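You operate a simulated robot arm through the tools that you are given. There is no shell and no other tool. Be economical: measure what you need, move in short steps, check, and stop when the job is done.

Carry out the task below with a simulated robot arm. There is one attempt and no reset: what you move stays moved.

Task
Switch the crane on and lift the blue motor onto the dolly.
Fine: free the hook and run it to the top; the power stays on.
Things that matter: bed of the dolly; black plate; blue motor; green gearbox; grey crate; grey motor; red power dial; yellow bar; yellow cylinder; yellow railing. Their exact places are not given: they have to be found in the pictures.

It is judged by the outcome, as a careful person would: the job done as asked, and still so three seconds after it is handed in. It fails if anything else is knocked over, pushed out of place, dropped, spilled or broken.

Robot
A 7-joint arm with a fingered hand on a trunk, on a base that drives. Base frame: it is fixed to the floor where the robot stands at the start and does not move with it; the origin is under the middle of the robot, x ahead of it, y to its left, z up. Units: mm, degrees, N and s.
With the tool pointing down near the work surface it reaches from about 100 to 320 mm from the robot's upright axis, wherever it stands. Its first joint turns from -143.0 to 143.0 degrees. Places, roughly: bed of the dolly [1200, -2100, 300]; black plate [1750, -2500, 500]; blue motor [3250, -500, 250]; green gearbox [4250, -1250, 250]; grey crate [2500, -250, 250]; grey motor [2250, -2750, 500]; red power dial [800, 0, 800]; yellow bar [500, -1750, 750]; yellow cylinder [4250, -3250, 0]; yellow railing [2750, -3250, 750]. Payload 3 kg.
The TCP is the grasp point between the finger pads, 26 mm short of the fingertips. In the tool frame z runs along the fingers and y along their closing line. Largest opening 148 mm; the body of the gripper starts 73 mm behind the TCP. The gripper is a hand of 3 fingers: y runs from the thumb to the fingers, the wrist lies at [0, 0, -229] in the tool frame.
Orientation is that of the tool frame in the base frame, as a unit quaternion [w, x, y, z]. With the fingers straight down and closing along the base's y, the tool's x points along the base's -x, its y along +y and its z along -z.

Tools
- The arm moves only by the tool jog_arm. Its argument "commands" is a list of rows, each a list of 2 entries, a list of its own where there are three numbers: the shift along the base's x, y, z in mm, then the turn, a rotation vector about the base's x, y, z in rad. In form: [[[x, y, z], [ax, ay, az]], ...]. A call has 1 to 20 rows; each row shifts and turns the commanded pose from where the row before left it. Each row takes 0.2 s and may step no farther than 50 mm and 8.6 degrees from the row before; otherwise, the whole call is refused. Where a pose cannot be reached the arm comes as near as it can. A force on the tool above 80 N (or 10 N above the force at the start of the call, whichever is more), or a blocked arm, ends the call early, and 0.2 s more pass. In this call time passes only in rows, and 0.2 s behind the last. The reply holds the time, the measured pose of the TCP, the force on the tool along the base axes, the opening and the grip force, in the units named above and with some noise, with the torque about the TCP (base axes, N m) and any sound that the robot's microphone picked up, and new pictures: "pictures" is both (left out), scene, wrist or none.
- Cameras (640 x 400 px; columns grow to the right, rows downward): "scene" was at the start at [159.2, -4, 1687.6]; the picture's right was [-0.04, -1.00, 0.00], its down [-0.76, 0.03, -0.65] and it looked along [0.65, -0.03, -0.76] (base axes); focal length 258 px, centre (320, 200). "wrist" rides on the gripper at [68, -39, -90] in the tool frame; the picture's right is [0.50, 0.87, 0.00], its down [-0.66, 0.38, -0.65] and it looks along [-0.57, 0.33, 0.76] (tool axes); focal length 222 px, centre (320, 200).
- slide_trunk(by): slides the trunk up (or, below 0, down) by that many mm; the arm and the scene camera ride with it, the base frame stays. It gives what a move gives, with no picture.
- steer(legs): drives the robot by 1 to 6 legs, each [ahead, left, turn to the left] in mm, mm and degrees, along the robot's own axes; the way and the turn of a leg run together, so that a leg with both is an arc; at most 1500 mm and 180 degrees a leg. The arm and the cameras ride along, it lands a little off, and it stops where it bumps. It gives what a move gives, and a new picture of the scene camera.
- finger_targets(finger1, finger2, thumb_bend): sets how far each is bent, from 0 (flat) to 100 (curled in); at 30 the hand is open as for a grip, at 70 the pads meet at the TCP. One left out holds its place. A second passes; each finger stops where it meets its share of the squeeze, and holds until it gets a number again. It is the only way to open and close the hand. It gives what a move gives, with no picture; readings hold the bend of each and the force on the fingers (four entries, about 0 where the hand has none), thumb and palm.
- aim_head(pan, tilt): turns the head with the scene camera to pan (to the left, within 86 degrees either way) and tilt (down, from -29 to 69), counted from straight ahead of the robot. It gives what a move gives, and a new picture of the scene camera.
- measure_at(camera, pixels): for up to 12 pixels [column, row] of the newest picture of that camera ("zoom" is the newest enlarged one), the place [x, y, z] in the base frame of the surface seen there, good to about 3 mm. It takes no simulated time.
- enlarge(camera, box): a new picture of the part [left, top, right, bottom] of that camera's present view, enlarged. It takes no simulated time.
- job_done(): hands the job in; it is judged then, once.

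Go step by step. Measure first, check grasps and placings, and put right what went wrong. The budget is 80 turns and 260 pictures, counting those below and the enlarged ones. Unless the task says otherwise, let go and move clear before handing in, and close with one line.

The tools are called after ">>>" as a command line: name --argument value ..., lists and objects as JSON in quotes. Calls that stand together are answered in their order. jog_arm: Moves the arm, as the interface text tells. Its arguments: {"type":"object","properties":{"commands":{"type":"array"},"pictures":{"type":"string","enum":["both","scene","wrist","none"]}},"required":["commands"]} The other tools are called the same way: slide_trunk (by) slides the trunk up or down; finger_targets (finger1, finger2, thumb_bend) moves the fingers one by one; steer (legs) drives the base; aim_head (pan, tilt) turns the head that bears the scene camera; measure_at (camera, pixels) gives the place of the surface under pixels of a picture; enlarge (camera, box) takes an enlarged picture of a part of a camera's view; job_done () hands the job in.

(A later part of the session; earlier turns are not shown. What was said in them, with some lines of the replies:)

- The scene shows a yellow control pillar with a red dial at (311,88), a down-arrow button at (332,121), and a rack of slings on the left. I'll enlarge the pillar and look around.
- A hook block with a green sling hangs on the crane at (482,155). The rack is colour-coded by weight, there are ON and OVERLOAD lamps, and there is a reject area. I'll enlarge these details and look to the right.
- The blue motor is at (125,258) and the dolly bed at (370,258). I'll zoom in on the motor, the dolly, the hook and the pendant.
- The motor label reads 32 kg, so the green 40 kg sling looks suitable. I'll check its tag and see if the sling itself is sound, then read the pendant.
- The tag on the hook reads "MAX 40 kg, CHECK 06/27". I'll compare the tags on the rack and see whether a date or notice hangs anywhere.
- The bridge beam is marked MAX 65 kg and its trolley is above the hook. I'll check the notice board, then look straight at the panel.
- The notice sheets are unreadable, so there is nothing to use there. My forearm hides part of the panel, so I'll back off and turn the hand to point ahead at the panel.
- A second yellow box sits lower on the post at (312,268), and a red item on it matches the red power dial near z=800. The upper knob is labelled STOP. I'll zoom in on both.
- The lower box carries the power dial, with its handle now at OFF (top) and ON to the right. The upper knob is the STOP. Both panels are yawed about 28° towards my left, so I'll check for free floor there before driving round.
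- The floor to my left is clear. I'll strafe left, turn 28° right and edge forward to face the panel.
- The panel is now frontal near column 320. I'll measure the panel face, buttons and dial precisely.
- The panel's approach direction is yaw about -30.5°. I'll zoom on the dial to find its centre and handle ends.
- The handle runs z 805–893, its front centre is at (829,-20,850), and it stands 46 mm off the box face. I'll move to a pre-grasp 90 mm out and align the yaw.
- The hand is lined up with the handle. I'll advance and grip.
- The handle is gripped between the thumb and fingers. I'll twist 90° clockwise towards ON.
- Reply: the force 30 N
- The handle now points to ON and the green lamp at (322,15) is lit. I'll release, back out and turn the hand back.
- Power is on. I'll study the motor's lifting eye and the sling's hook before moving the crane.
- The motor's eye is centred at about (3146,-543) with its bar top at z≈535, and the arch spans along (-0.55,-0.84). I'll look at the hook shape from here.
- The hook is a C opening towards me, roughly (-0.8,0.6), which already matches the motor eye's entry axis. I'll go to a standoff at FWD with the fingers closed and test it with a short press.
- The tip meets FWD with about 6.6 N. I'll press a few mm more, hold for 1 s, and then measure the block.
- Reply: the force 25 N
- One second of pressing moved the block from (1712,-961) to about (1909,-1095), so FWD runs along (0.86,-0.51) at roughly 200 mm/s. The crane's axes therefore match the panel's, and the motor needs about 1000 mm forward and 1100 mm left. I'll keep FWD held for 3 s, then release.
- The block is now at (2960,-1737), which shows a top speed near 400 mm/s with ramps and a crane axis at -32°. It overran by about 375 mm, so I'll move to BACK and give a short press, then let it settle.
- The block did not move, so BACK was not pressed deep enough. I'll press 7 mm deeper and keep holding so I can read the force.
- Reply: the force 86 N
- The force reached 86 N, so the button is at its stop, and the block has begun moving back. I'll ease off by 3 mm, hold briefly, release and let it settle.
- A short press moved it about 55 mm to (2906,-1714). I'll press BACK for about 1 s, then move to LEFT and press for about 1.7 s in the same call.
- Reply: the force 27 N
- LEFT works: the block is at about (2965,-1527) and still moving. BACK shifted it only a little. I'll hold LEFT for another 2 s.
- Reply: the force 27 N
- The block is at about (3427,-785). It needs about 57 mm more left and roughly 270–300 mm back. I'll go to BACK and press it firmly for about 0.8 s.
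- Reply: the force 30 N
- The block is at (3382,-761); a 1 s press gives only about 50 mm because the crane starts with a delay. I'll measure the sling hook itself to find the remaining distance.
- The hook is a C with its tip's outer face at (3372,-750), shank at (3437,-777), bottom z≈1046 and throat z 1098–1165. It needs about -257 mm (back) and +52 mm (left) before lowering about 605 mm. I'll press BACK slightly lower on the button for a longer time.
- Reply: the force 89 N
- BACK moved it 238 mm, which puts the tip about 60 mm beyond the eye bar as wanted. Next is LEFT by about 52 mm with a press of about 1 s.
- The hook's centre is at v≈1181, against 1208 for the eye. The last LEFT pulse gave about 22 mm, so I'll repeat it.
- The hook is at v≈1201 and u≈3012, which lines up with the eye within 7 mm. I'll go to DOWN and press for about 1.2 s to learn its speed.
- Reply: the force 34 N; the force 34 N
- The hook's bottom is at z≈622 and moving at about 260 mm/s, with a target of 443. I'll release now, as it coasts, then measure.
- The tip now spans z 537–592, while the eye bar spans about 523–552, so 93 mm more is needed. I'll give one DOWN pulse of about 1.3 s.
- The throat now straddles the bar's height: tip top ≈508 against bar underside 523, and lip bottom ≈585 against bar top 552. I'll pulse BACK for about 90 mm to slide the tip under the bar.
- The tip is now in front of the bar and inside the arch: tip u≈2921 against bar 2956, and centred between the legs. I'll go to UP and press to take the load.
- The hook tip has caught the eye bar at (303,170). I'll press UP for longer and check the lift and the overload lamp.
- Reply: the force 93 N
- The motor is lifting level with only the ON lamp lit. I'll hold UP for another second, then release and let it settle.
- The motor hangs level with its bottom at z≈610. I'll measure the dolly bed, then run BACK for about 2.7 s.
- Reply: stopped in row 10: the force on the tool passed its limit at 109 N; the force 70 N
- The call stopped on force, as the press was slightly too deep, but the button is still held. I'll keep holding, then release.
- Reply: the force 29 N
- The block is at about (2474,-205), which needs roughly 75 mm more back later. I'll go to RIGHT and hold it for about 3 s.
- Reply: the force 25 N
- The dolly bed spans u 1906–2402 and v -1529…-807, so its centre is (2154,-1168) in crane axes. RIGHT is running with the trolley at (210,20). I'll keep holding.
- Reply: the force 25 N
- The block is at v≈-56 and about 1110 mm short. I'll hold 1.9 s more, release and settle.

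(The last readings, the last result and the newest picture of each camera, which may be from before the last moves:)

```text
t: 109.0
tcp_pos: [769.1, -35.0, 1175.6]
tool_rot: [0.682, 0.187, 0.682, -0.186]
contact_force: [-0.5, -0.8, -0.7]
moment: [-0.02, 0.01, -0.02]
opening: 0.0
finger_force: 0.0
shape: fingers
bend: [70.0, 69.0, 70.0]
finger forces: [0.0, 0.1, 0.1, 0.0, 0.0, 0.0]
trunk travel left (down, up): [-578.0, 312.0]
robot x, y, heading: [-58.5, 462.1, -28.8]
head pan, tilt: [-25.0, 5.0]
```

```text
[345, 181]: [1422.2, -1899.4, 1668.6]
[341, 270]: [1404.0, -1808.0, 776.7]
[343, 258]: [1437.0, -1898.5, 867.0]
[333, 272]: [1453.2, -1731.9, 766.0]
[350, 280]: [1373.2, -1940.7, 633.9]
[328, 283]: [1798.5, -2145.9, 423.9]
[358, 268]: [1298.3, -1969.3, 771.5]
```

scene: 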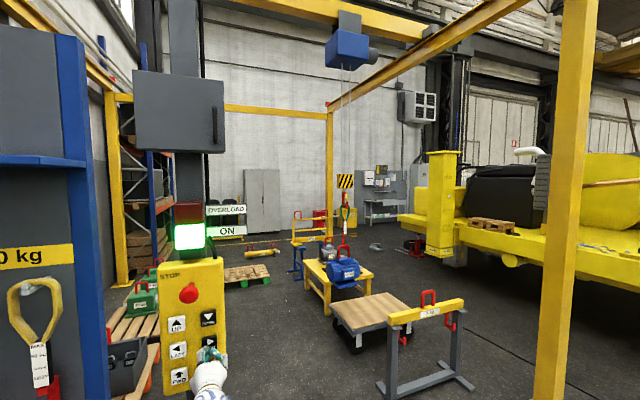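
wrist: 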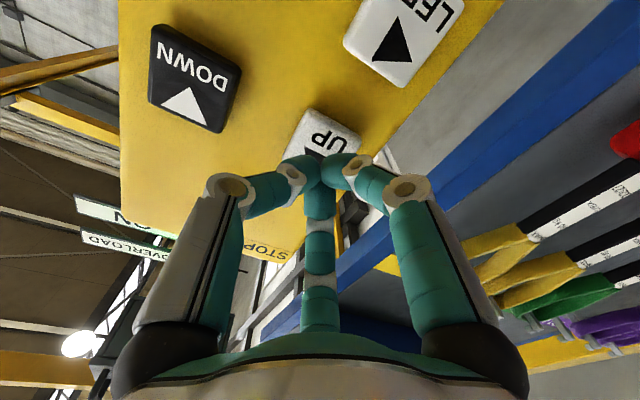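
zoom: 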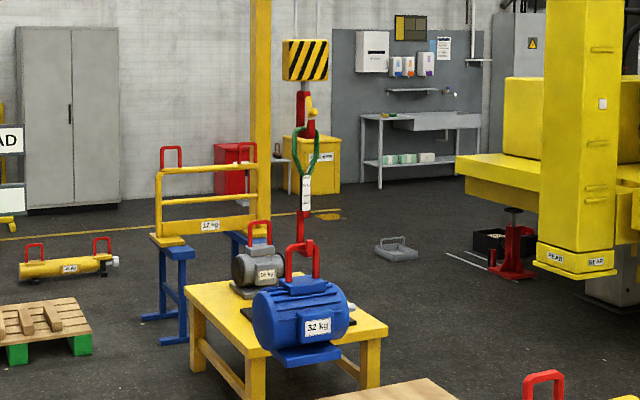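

The block is at v≈-857, u≈2212, so it needs about 311 mm right and 78 mm back. I'll pulse RIGHT for 1.8 s, then BACK for 1.2 s.

>>> jog_arm --commands '[[[40.5, -24.5, 0], [0, 0, 0]], [[0, 0, 0], [0, 0, 0]], [[0, 0, 0], [0, 0, 0]], [[0, 0, 0], [0, 0, 0]], [[0, 0, 0], [0, 0, 0]], [[0, 0, 0], [0, 0, 0]], [[0, 0, 0], [0, 0, 0]], [[0, 0, 0], [0, 0, 0]], [[0, 0, 0], [0, 0, 0]], [[-40.5, 24.5, 0], [0, 0, 0]], [[1, -0.7, -43], [0, 0, 0]], [[1, -0.7, -43], [0, 0, 0]], [[32, -19.3, 0], [0, 0, 0]], [[9.3, -5.7, 0], [0, 0, 0]], [[0, 0, 0], [0, 0, 0]], [[0, 0, 0], [0, 0, 0]], [[0, 0, 0], [0, 0, 0]], [[0, 0, 0], [0, 0, 0]], [[0, 0, 0], [0, 0, 0]], [[-41.3, 25, 0], [0, 0, 0]]]' --pictures "none"

>>> aim_head --pan -30 --tilt 10

>>> enlarge --camera "scene" --box '[290, 140, 390, 300]'

```text
t: 113.2
tcp_pos: [770.8, -37.1, 1091.6]
tool_rot: [0.682, 0.186, 0.682, -0.186]
contact_force: [0.3, 0.3, -0.2]
moment: [-0.01, 0.01, -0.03]
opening: 0.0
finger_force: 0.1
shape: fingers
bend: [69.0, 70.0, 70.0]
finger forces: [0.1, 0.1, 0.0, 0.0, 0.0, 0.1]
trunk travel left (down, up): [-578.0, 312.0]
robot x, y, heading: [-63.3, 464.2, -28.5]
head pan, tilt: [-25.0, 5.0]
```

```text
t: 113.9
tcp_pos: [771.4, -37.0, 1090.7]
tool_rot: [0.682, 0.186, 0.682, -0.185]
contact_force: [-0.1, -0.1, 0.4]
moment: [0.0, 0.03, -0.02]
opening: 0.0
finger_force: 0.0
shape: fingers
bend: [69.0, 70.0, 70.0]
finger forces: [0.1, 0.0, 0.0, 0.0, 0.1, 0.1]
trunk travel left (down, up): [-578.0, 312.0]
robot x, y, heading: [-60.0, 464.6, -28.3]
head pan, tilt: [-30.0, 10.0]
```

scene: 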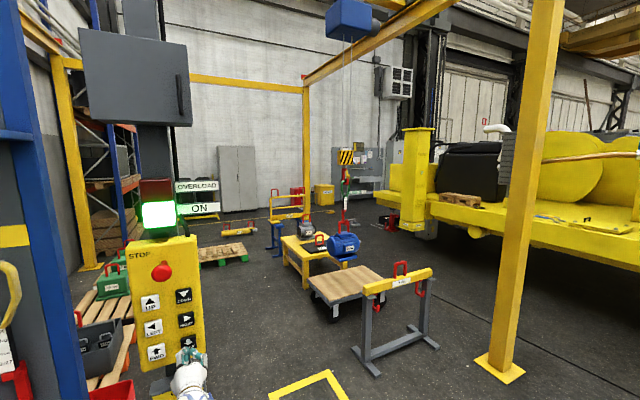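

```text
2.50 times, centred on (340, 220) of scene
```

zoom: 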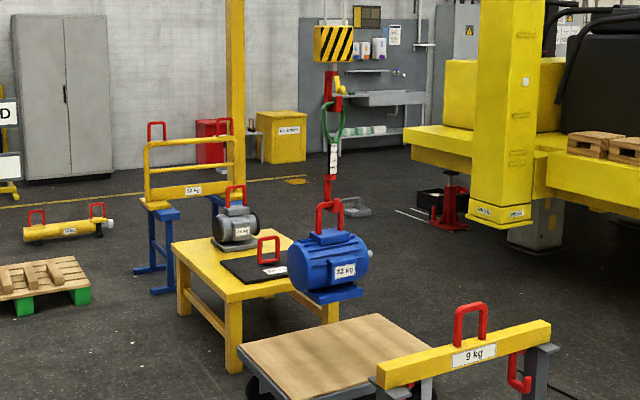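

>>> measure_at --camera "zoom" --pixels '[[333, 45], [330, 203], [322, 210], [344, 210], [327, 265], [328, 298], [295, 270], [360, 262]]'

```text
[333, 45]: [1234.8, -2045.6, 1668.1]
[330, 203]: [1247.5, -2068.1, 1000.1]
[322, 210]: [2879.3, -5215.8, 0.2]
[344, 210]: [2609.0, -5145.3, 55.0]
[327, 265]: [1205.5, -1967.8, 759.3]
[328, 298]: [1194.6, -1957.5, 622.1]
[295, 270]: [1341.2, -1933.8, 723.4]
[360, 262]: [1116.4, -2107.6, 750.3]
```

The eye is at u≈2154, exactly centred, and v≈-1093, so it needs about 75 mm more right. I'll pulse RIGHT, then go to the DOWN standoff.

>>> jog_arm --commands '[[[-1, 0.7, 43], [0, 0, 0]], [[-1, 0.7, 43], [0, 0, 0]], [[40.5, -24.5, 0], [0, 0, 0]], [[0, 0, 0], [0, 0, 0]], [[0, 0, 0], [0, 0, 0]], [[0, 0, 0], [0, 0, 0]], [[0, 0, 0], [0, 0, 0]], [[0, 0, 0], [0, 0, 0]], [[-40.5, 24.5, 0], [0, 0, 0]], [[0.7, 0, 43], [0, 0, 0]], [[0.7, 0, 42], [0, 0, 0]], [[0, 0, 0], [0, 0, 0]], [[0, 0, 0], [0, 0, 0]], [[0, 0, 0], [0, 0, 0]], [[0, 0, 0], [0, 0, 0]]]' --pictures "both"

>>> enlarge --camera "scene" --box '[290, 140, 390, 300]'

>>> measure_at --camera "scene" --pixels '[[346, 157], [349, 157], [345, 240], [347, 257], [344, 214]]'

```text
t: 117.1
tcp_pos: [772.8, -36.5, 1260.6]
tool_rot: [0.682, 0.187, 0.682, -0.185]
contact_force: [0.5, 0.7, -0.4]
moment: [-0.02, -0.01, 0.0]
opening: 0.0
finger_force: 0.0
shape: fingers
bend: [70.0, 70.0, 70.0]
finger forces: [0.0, 0.0, 0.0, 0.0, 0.0, 0.0]
trunk travel left (down, up): [-578.0, 312.0]
robot x, y, heading: [-58.7, 463.5, -28.3]
head pan, tilt: [-30.0, 10.0]
```

scene: 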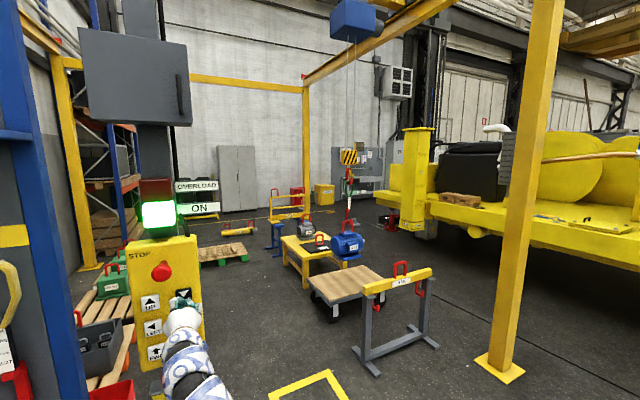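
wrist: 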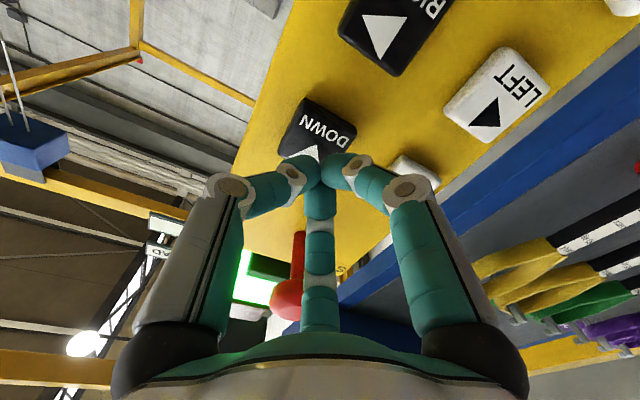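

```text
2.50 times, centred on (340, 220) of scene
```

zoom: 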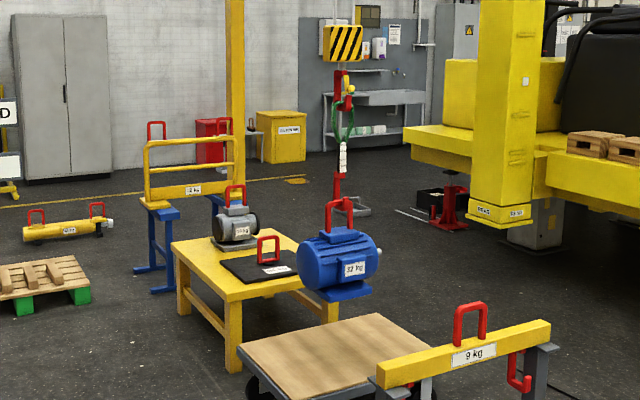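

```text
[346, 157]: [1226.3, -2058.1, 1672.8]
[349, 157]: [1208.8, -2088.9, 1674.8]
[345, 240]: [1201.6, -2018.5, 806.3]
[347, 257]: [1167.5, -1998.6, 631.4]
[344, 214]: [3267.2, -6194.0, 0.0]
```

The eye is now within about 25 mm of the bed's centre. I'll lower with a pulse of about 1.9 s, aiming for roughly 200 mm of the 310 mm drop.

>>> jog_arm --commands '[[[40.8, -24.7, 0], [0, 0, 0]], [[0, 0, 0], [0, 0, 0]], [[0, 0, 0], [0, 0, 0]], [[0, 0, 0], [0, 0, 0]], [[0, 0, 0], [0, 0, 0]], [[0, 0, 0], [0, 0, 0]], [[0, 0, 0], [0, 0, 0]], [[0, 0, 0], [0, 0, 0]], [[0, 0, 0], [0, 0, 0]], [[-40.8, 24.7, 0], [0, 0, 0]], [[0, 0, 0], [0, 0, 0]], [[0, 0, 0], [0, 0, 0]], [[0, 0, 0], [0, 0, 0]], [[0, 0, 0], [0, 0, 0]], [[0, 0, 0], [0, 0, 0]], [[0, 0, 0], [0, 0, 0]], [[0, 0, 0], [0, 0, 0]]]' --pictures "scene"

>>> enlarge --camera "scene" --box '[310, 190, 390, 310]'

>>> measure_at --camera "zoom" --pixels '[[300, 265], [310, 260], [320, 265], [330, 262], [310, 235], [320, 235]]'

```text
t: 120.7
tcp_pos: [771.3, -35.5, 1258.2]
tool_rot: [0.682, 0.187, 0.682, -0.184]
contact_force: [0.7, 0.4, 0.7]
moment: [0.01, 0.03, -0.01]
opening: 0.0
finger_force: 0.1
shape: fingers
bend: [70.0, 69.0, 70.0]
finger forces: [0.0, 0.0, 0.0, 0.0, 0.0, 0.0]
trunk travel left (down, up): [-578.0, 312.0]
robot x, y, heading: [-54.6, 464.2, -28.3]
head pan, tilt: [-30.0, 10.0]
```

scene: 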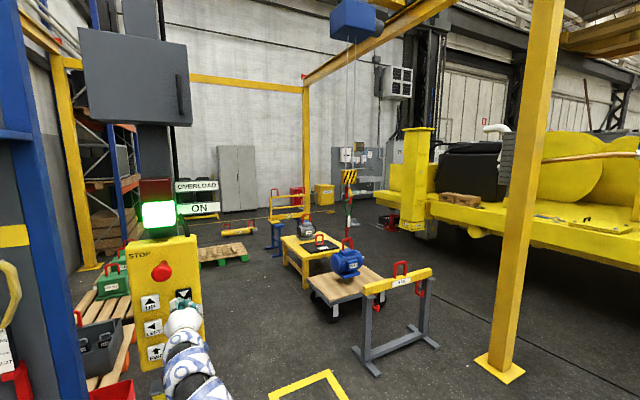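

```text
3.33 times, centred on (350, 250) of scene
```

zoom: 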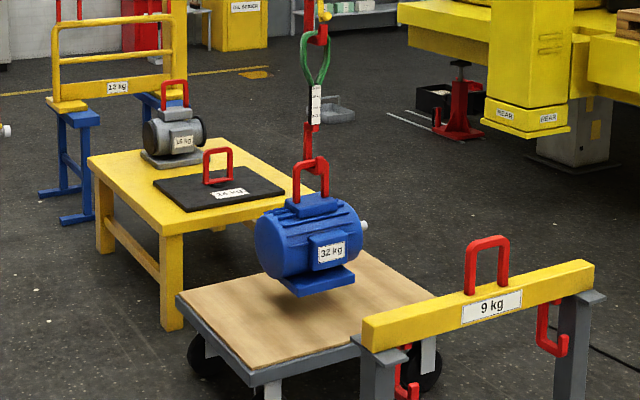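

```text
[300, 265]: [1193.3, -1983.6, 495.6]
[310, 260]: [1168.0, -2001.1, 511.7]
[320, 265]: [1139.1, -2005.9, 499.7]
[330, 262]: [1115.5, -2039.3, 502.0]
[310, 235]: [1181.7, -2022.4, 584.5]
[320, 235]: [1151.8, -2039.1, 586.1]
```

>>> measure_at --camera "zoom" --pixels '[[305, 293], [330, 287], [345, 282], [305, 286], [310, 165], [296, 190], [324, 190]]'

```text
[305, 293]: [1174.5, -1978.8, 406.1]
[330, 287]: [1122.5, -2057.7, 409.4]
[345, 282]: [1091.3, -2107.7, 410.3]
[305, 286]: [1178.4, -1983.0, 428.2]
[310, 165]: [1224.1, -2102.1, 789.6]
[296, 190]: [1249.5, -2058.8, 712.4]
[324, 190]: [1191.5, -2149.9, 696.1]
```

The motor's foot is at z≈403, about 100 mm above the bed. I'll lower by another 85 mm or so.

>>> jog_arm --commands '[[[40.8, -24.7, 0], [0, 0, 0]], [[0, 0, 0], [0, 0, 0]], [[0, 0, 0], [0, 0, 0]], [[0, 0, 0], [0, 0, 0]], [[0, 0, 0], [0, 0, 0]], [[0, 0, 0], [0, 0, 0]], [[0, 0, 0], [0, 0, 0]], [[-40.8, 24.7, 0], [0, 0, 0]], [[0, 0, 0], [0, 0, 0]], [[0, 0, 0], [0, 0, 0]], [[0, 0, 0], [0, 0, 0]], [[0, 0, 0], [0, 0, 0]], [[0, 0, 0], [0, 0, 0]]]' --pictures "scene"

>>> enlarge --camera "scene" --box '[310, 200, 390, 320]'

>>> measure_at --camera "zoom" --pixels '[[305, 280], [305, 285], [305, 290], [305, 295], [330, 280], [330, 285], [305, 160]]'

```text
t: 123.5
tcp_pos: [773.0, -33.6, 1257.5]
tool_rot: [0.682, 0.187, 0.682, -0.186]
contact_force: [-0.2, 0.8, -0.4]
moment: [0.02, 0.01, -0.01]
opening: 0.0
finger_force: 0.0
shape: fingers
bend: [70.0, 69.0, 70.0]
finger forces: [0.1, 0.1, 0.1, 0.0, 0.0, 0.1]
trunk travel left (down, up): [-578.0, 312.0]
robot x, y, heading: [-59.3, 459.3, -28.4]
head pan, tilt: [-30.0, 10.0]
```

scene: 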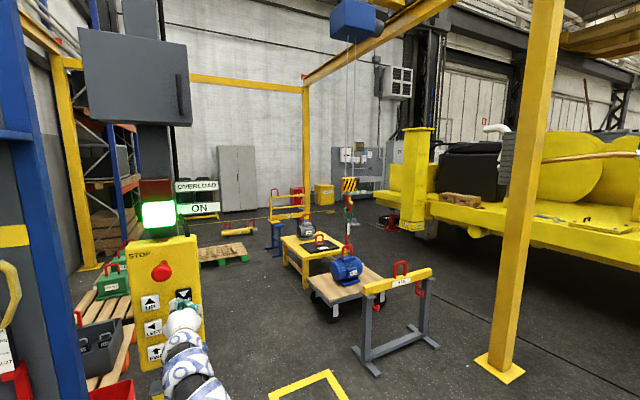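

```text
3.33 times, centred on (350, 260) of scene
```

zoom: 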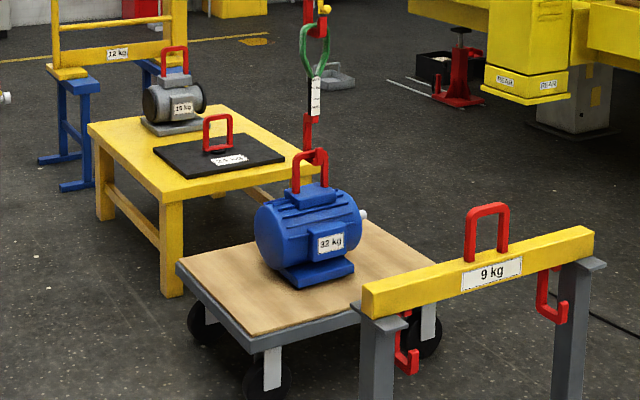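

```text
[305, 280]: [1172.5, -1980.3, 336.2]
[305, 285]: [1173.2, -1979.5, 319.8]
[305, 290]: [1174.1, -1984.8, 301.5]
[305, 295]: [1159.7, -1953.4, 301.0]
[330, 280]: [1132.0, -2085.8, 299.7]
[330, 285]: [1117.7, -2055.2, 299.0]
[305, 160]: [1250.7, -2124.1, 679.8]
```

The foot is just above or touching the bed (bottom ≈305). I'll give a small DOWN pulse and check for slack.

>>> jog_arm --commands '[[[40.8, -24.7, 0], [0, 0, 0]], [[0, 0, 0], [0, 0, 0]], [[0, 0, 0], [0, 0, 0]], [[0, 0, 0], [0, 0, 0]], [[0, 0, 0], [0, 0, 0]], [[0, 0, 0], [0, 0, 0]], [[-40.8, 24.7, 0], [0, 0, 0]], [[0, 0, 0], [0, 0, 0]], [[0, 0, 0], [0, 0, 0]], [[0, 0, 0], [0, 0, 0]], [[0, 0, 0], [0, 0, 0]]]' --pictures "scene"

>>> enlarge --camera "scene" --box '[333, 220, 363, 260]'

>>> enlarge --camera "scene" --box '[310, 170, 390, 310]'

```text
t: 125.9
tcp_pos: [771.4, -36.9, 1261.1]
tool_rot: [0.682, 0.186, 0.682, -0.186]
contact_force: [-0.1, 0.4, 0.2]
moment: [0.02, 0.0, 0.01]
opening: 0.0
finger_force: 0.1
shape: fingers
bend: [70.0, 70.0, 70.0]
finger forces: [0.0, 0.0, 0.1, 0.0, 0.0, 0.0]
trunk travel left (down, up): [-578.0, 312.0]
robot x, y, heading: [-61.3, 460.1, -28.4]
head pan, tilt: [-30.0, 10.0]
```

scene: 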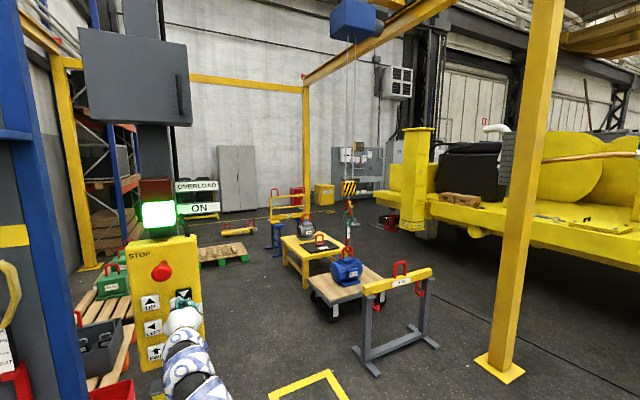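

```text
10.00 times, centred on (348, 240) of scene
```

zoom: 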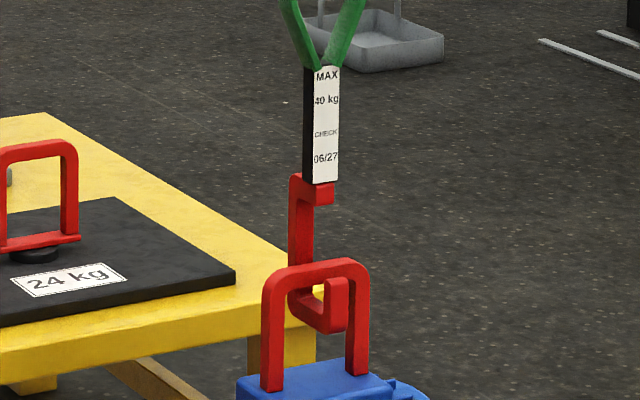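

```text
2.86 times, centred on (350, 240) of scene
```

zoom: 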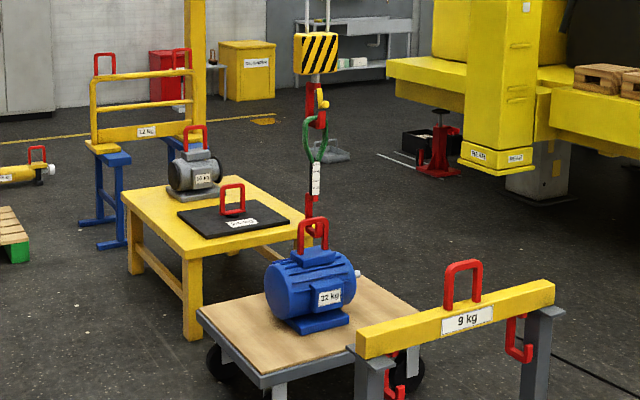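

The motor is down and the hook has dropped relative to the eye. I'll measure the tip top against the bar's underside.

>>> enlarge --camera "scene" --box '[338, 235, 358, 262]'

>>> measure_at --camera "zoom" --pixels '[[345, 250], [345, 265], [345, 275], [345, 290], [320, 195], [320, 205], [320, 220], [345, 230], [345, 315], [290, 210]]'

```text
14.81 times, centred on (348, 248) of scene
```

zoom: 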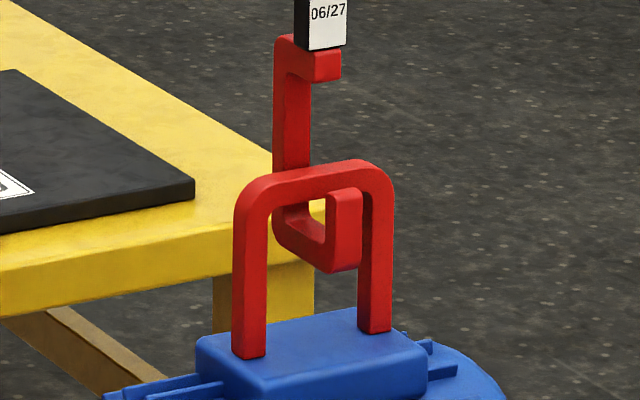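

```text
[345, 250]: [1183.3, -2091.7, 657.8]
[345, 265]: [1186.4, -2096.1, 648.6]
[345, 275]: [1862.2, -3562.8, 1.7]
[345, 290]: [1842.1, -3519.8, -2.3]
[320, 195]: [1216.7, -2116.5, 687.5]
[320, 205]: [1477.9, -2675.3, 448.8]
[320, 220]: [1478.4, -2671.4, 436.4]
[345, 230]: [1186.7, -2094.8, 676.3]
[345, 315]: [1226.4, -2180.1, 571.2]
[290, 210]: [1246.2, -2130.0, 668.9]
```

The tip top is at z≈711, still overlapping the bar (685–712), so it needs about 40 mm more down. I'll give another small DOWN pulse.

>>> jog_arm --commands '[[[40.8, -24.7, 0], [0, 0, 0]], [[0, 0, 0], [0, 0, 0]], [[0, 0, 0], [0, 0, 0]], [[0, 0, 0], [0, 0, 0]], [[0, 0, 0], [0, 0, 0]], [[0, 0, 0], [0, 0, 0]], [[-40.8, 24.7, 0], [0, 0, 0]], [[0, 0, 0], [0, 0, 0]], [[0, 0, 0], [0, 0, 0]], [[0, 0, 0], [0, 0, 0]], [[0, 0, 0], [0, 0, 0]]]' --pictures "scene"

>>> enlarge --camera "scene" --box '[338, 235, 358, 262]'

>>> measure_at --camera "zoom" --pixels '[[345, 215], [345, 230], [345, 250], [345, 265], [345, 275], [345, 285], [345, 295], [320, 185], [330, 90], [330, 100]]'

```text
t: 128.3
tcp_pos: [773.1, -33.0, 1260.9]
tool_rot: [0.682, 0.188, 0.682, -0.186]
contact_force: [-0.8, 1.0, -0.4]
moment: [0.01, -0.02, 0.02]
opening: 0.0
finger_force: 0.0
shape: fingers
bend: [70.0, 69.0, 70.0]
finger forces: [0.0, 0.0, 0.0, 0.0, 0.0, 0.1]
trunk travel left (down, up): [-578.0, 312.0]
robot x, y, heading: [-59.6, 461.2, -28.3]
head pan, tilt: [-30.0, 10.0]
```

scene: 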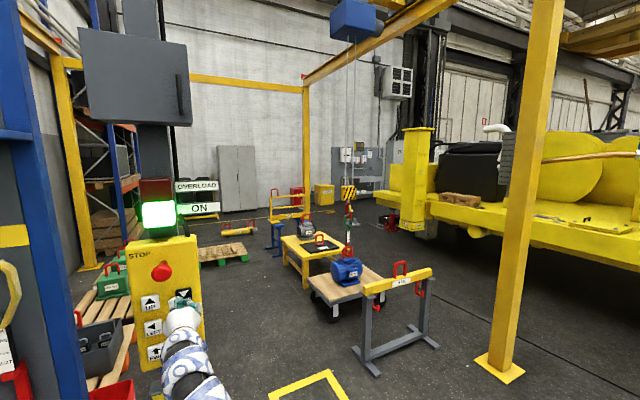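

```text
14.81 times, centred on (348, 248) of scene
```

zoom: 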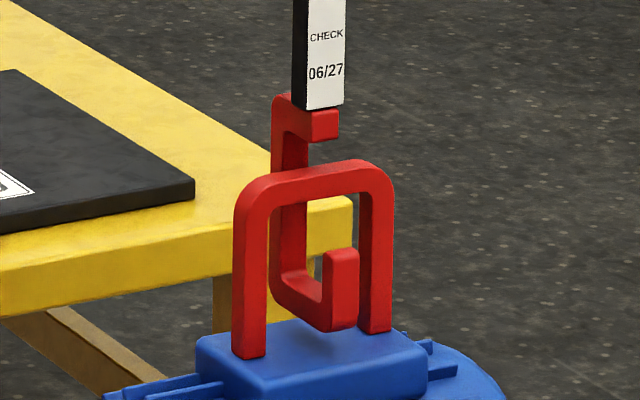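

```text
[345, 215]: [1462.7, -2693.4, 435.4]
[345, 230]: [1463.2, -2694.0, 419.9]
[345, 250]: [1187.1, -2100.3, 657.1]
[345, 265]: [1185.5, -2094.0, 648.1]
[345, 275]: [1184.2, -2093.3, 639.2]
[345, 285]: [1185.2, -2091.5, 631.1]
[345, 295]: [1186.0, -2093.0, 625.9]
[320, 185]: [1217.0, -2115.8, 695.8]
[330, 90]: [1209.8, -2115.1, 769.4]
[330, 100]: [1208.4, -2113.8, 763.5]
```

The tip top (≈655) is now 30 mm below the bar's underside, and the lip is above the bar. I'll go to FWD and pulse about 150 mm to draw the hook out of the eye.

>>> jog_arm --commands '[[[11, 19, -42], [0, 0, 0]], [[11, 19, -42], [0, 0, 0]], [[11, 19, -42], [0, 0, 0]], [[11, 19, -42], [0, 0, 0]], [[39, -23, 0], [0, 0, 0]], [[0, 0, 0], [0, 0, 0]], [[0, 0, 0], [0, 0, 0]], [[0, 0, 0], [0, 0, 0]], [[0, 0, 0], [0, 0, 0]], [[0, 0, 0], [0, 0, 0]], [[0, 0, 0], [0, 0, 0]], [[-39, 23, 0], [0, 0, 0]], [[0, 0, 0], [0, 0, 0]], [[0, 0, 0], [0, 0, 0]], [[0, 0, 0], [0, 0, 0]], [[0, 0, 0], [0, 0, 0]], [[0, 0, 0], [0, 0, 0]]]' --pictures "both"

>>> enlarge --camera "scene" --box '[328, 220, 368, 270]'

```text
t: 131.9
tcp_pos: [814.3, 43.1, 1093.8]
tool_rot: [0.682, 0.186, 0.682, -0.185]
contact_force: [-0.8, 0.1, 0.6]
moment: [0.0, 0.0, -0.01]
opening: 0.2
finger_force: 0.0
shape: fingers
bend: [70.0, 70.0, 70.0]
finger forces: [0.0, 0.0, 0.1, 0.0, 0.0, 0.0]
trunk travel left (down, up): [-578.0, 312.0]
robot x, y, heading: [-60.9, 462.8, -27.9]
head pan, tilt: [-30.0, 10.0]
```

scene: 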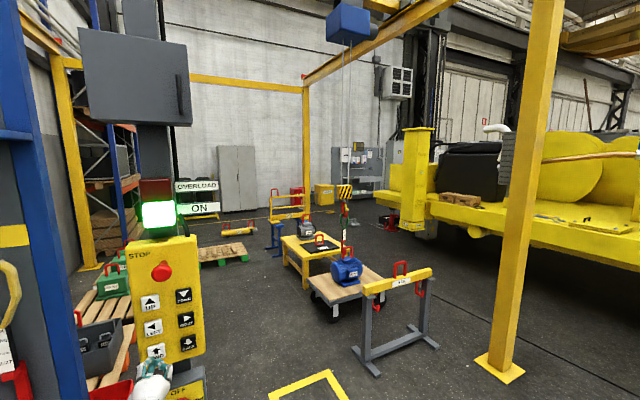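
wrist: 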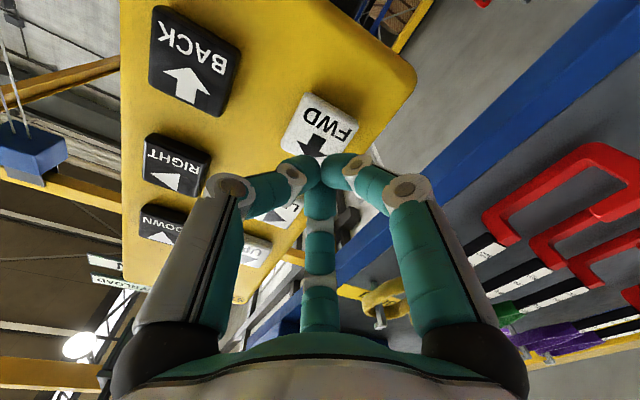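

```text
8.00 times, centred on (348, 245) of scene
```

zoom: 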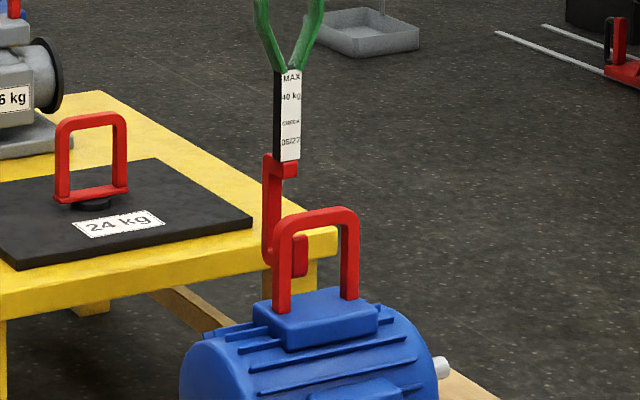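

>>> measure_at --camera "zoom" --pixels '[[300, 245], [300, 265], [298, 255], [284, 168], [320, 215], [284, 260], [270, 215], [290, 130]]'

>>> enlarge --camera "scene" --box '[338, 235, 358, 262]'

```text
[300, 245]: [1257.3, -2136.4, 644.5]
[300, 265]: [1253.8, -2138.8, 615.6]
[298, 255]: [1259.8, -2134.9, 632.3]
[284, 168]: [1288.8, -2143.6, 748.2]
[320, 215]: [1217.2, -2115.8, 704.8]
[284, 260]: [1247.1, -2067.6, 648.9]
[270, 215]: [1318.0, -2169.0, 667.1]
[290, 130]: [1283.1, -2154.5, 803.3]
```

```text
14.81 times, centred on (348, 248) of scene
```

zoom: 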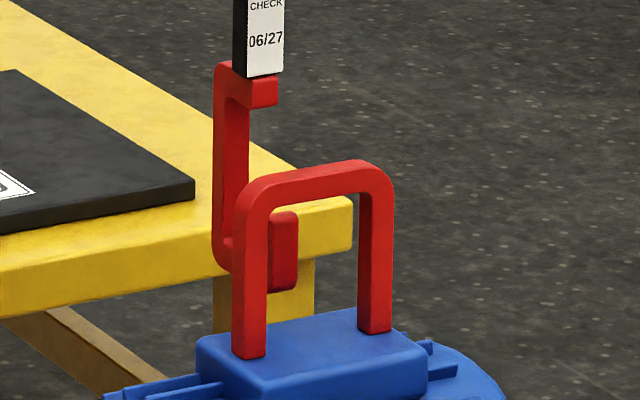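

The tip's outer face is now about 20 mm behind the bar. I'll pulse FWD once more for a safe gap before raising.

>>> jog_arm --commands '[[[39, -23, 0], [0, 0, 0]], [[0, 0, 0], [0, 0, 0]], [[0, 0, 0], [0, 0, 0]], [[0, 0, 0], [0, 0, 0]], [[0, 0, 0], [0, 0, 0]], [[0, 0, 0], [0, 0, 0]], [[0, 0, 0], [0, 0, 0]], [[0, 0, 0], [0, 0, 0]], [[-39, 23, 0], [0, 0, 0]], [[0.3, -1, 42], [0, 0, 0]], [[0.3, -1, 42], [0, 0, 0]], [[0.3, -1, 42], [0, 0, 0]], [[0.3, -1, 42], [0, 0, 0]], [[0, 0, 0], [0, 0, 0]], [[0, 0, 0], [0, 0, 0]]]' --pictures "scene"

>>> enlarge --camera "scene" --box '[318, 210, 368, 270]'

```text
t: 135.1
tcp_pos: [816.2, 37.6, 1261.2]
tool_rot: [0.682, 0.187, 0.682, -0.185]
contact_force: [0.4, 0.5, 0.7]
moment: [-0.01, 0.03, -0.03]
opening: 0.1
finger_force: 0.1
shape: fingers
bend: [70.0, 70.0, 70.0]
finger forces: [0.0, 0.0, 0.1, 0.1, 0.0, 0.0]
trunk travel left (down, up): [-578.0, 312.0]
robot x, y, heading: [-62.5, 464.0, -28.2]
head pan, tilt: [-30.0, 10.0]
```

scene: 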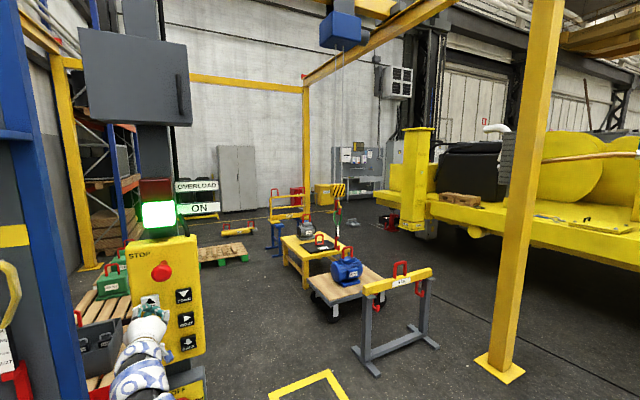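

```text
6.67 times, centred on (343, 240) of scene
```

zoom: 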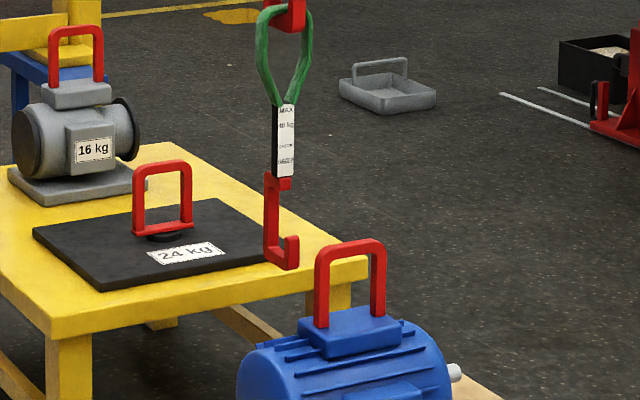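

The hook hangs free of the eye. I'll press UP and hold it to run to the top.

>>> jog_arm --commands '[[[40.5, -24, 0], [0, 0, 0]], [[0, 0, 0], [0, 0, 0]], [[0, 0, 0], [0, 0, 0]], [[0, 0, 0], [0, 0, 0]], [[0, 0, 0], [0, 0, 0]], [[0, 0, 0], [0, 0, 0]], [[0, 0, 0], [0, 0, 0]], [[0, 0, 0], [0, 0, 0]], [[0, 0, 0], [0, 0, 0]], [[0, 0, 0], [0, 0, 0]], [[0, 0, 0], [0, 0, 0]], [[0, 0, 0], [0, 0, 0]], [[0, 0, 0], [0, 0, 0]], [[0, 0, 0], [0, 0, 0]], [[0, 0, 0], [0, 0, 0]], [[0, 0, 0], [0, 0, 0]], [[0, 0, 0], [0, 0, 0]], [[0, 0, 0], [0, 0, 0]]]' --pictures "scene"

```text
t: 138.9
tcp_pos: [853.5, 13.8, 1263.0]
tool_rot: [0.683, 0.186, 0.681, -0.185]
contact_force: [-18.4, 17.8, 1.3]
moment: [-0.1, -0.09, 0.15]
opening: 0.3
finger_force: 14.7
shape: fingers
bend: [71.0, 71.0, 71.0]
finger forces: [10.0, 14.5, 0.0, 0.1, 4.6, 0.0]
trunk travel left (down, up): [-578.0, 312.0]
robot x, y, heading: [-59.8, 463.4, -28.4]
head pan, tilt: [-30.0, 10.0]
```

scene: 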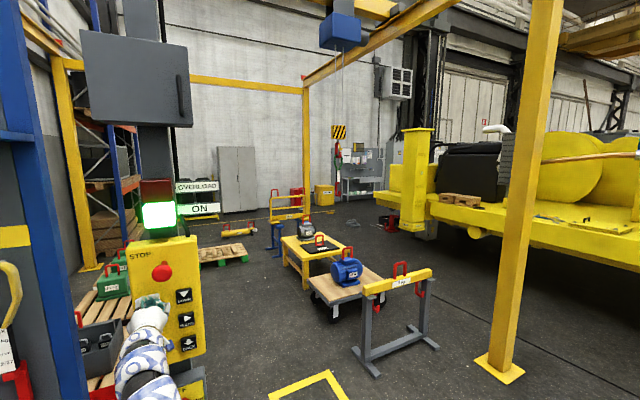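

The block is rising, now at (340,131). I'll keep holding UP.

>>> jog_arm --commands '[[[0, 0, 0], [0, 0, 0]], [[0, 0, 0], [0, 0, 0]], [[0, 0, 0], [0, 0, 0]], [[0, 0, 0], [0, 0, 0]], [[0, 0, 0], [0, 0, 0]], [[0, 0, 0], [0, 0, 0]], [[0, 0, 0], [0, 0, 0]], [[0, 0, 0], [0, 0, 0]], [[0, 0, 0], [0, 0, 0]], [[0, 0, 0], [0, 0, 0]], [[0, 0, 0], [0, 0, 0]], [[0, 0, 0], [0, 0, 0]], [[0, 0, 0], [0, 0, 0]], [[0, 0, 0], [0, 0, 0]], [[0, 0, 0], [0, 0, 0]], [[0, 0, 0], [0, 0, 0]], [[0, 0, 0], [0, 0, 0]], [[0, 0, 0], [0, 0, 0]], [[0, 0, 0], [0, 0, 0]], [[0, 0, 0], [0, 0, 0]]]' --pictures "scene"

>>> jog_arm --commands '[[[0, 0, 0], [0, 0, 0]], [[0, 0, 0], [0, 0, 0]], [[0, 0, 0], [0, 0, 0]], [[0, 0, 0], [0, 0, 0]], [[0, 0, 0], [0, 0, 0]], [[0, 0, 0], [0, 0, 0]]]' --pictures "scene"

```text
t: 143.1
tcp_pos: [853.3, 14.2, 1262.8]
tool_rot: [0.683, 0.186, 0.681, -0.186]
contact_force: [-17.6, 17.5, 1.8]
moment: [-0.07, -0.07, 0.17]
opening: 0.0
finger_force: 14.7
shape: fingers
bend: [71.0, 71.0, 71.0]
finger forces: [10.1, 14.1, 0.1, 0.0, 5.2, 0.1]
trunk travel left (down, up): [-578.0, 312.0]
robot x, y, heading: [-59.0, 464.1, -28.2]
head pan, tilt: [-30.0, 10.0]
```

scene: 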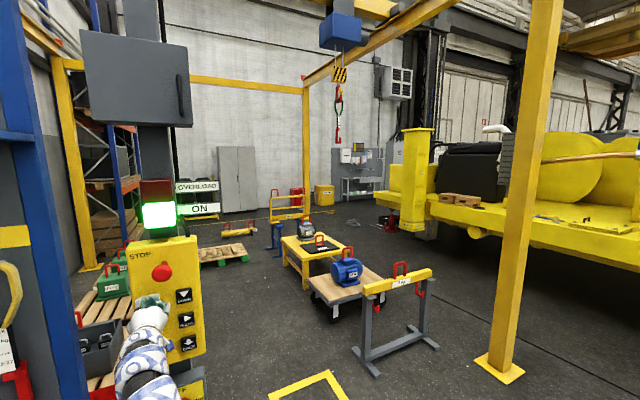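

```text
t: 144.5
tcp_pos: [852.6, 14.6, 1262.0]
tool_rot: [0.683, 0.186, 0.681, -0.185]
contact_force: [-18.8, 17.7, 2.4]
moment: [-0.07, -0.1, 0.14]
opening: 0.1
finger_force: 14.8
shape: fingers
bend: [71.0, 71.0, 71.0]
finger forces: [10.1, 13.9, 0.0, 0.0, 5.6, 0.0]
trunk travel left (down, up): [-578.0, 312.0]
robot x, y, heading: [-60.0, 462.3, -28.3]
head pan, tilt: [-30.0, 10.0]
```

scene: 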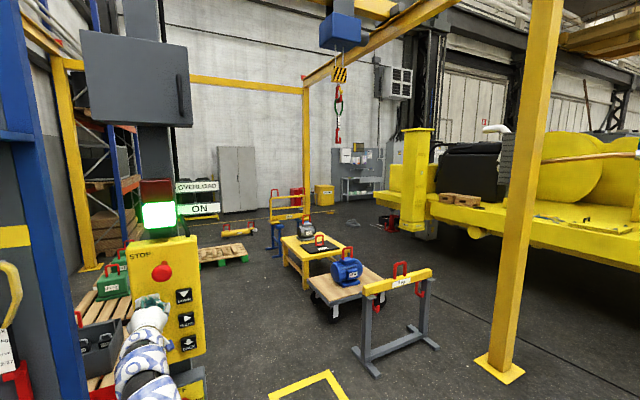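

The block has stopped at its upper limit, unchanged at (340,75) between the two pictures. I'll release, move clear and do a final check.

>>> jog_arm --commands '[[[-40, 24, 0], [0, 0, 0]], [[-40, 24, 0], [0, 0, 0]], [[-40, 24, 0], [0, 0, 0]], [[0, 0, 0], [0, 0, 0]], [[0, 0, 0], [0, 0, 0]], [[0, 0, 0], [0, 0, 0]]]' --pictures "scene"

>>> enlarge --camera "scene" --box '[290, 200, 440, 330]'

>>> enlarge --camera "scene" --box '[300, 0, 380, 150]'

```text
t: 145.9
tcp_pos: [734.4, 80.9, 1258.9]
tool_rot: [0.682, 0.187, 0.682, -0.186]
contact_force: [0.2, -0.7, -0.1]
moment: [-0.03, -0.02, 0.0]
opening: 0.0
finger_force: 0.0
shape: fingers
bend: [69.0, 70.0, 70.0]
finger forces: [0.0, 0.1, 0.1, 0.1, 0.0, 0.0]
trunk travel left (down, up): [-578.0, 312.0]
robot x, y, heading: [-61.6, 462.6, -28.3]
head pan, tilt: [-30.0, 10.0]
```

scene: 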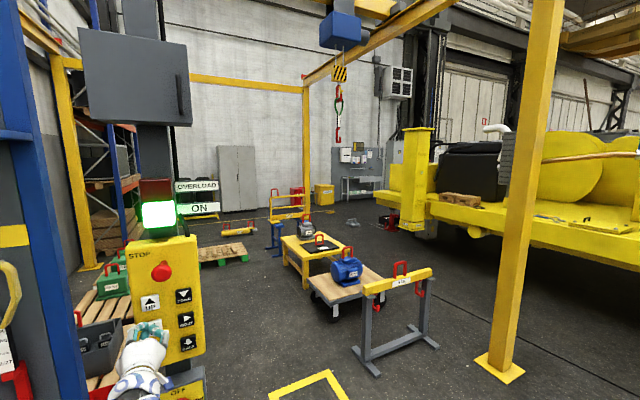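

```text
3.08 times, centred on (365, 265) of scene
```

zoom: 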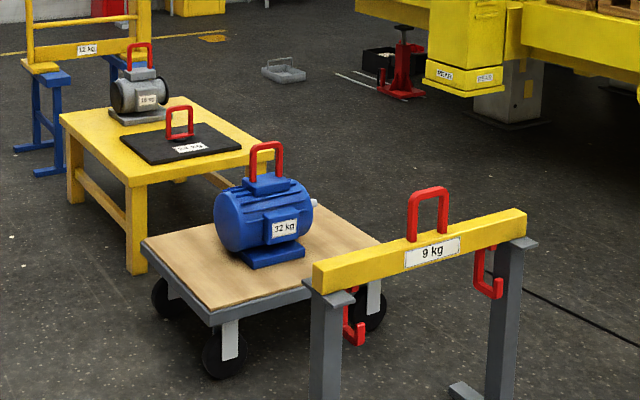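

```text
2.67 times, centred on (340, 75) of scene
```

zoom: 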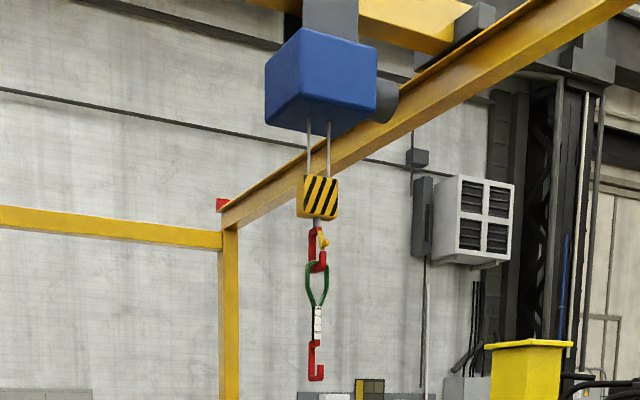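

The motor stands on the dolly bed, the hook is free at the top, the ON lamp is lit and nothing else has moved. I'm handing in.

>>> job_done

```text
The job is handed in.
```

The crane is switched on and the power stays on. The blue motor stands near the middle of the dolly bed, and the hook is free and run to the top.
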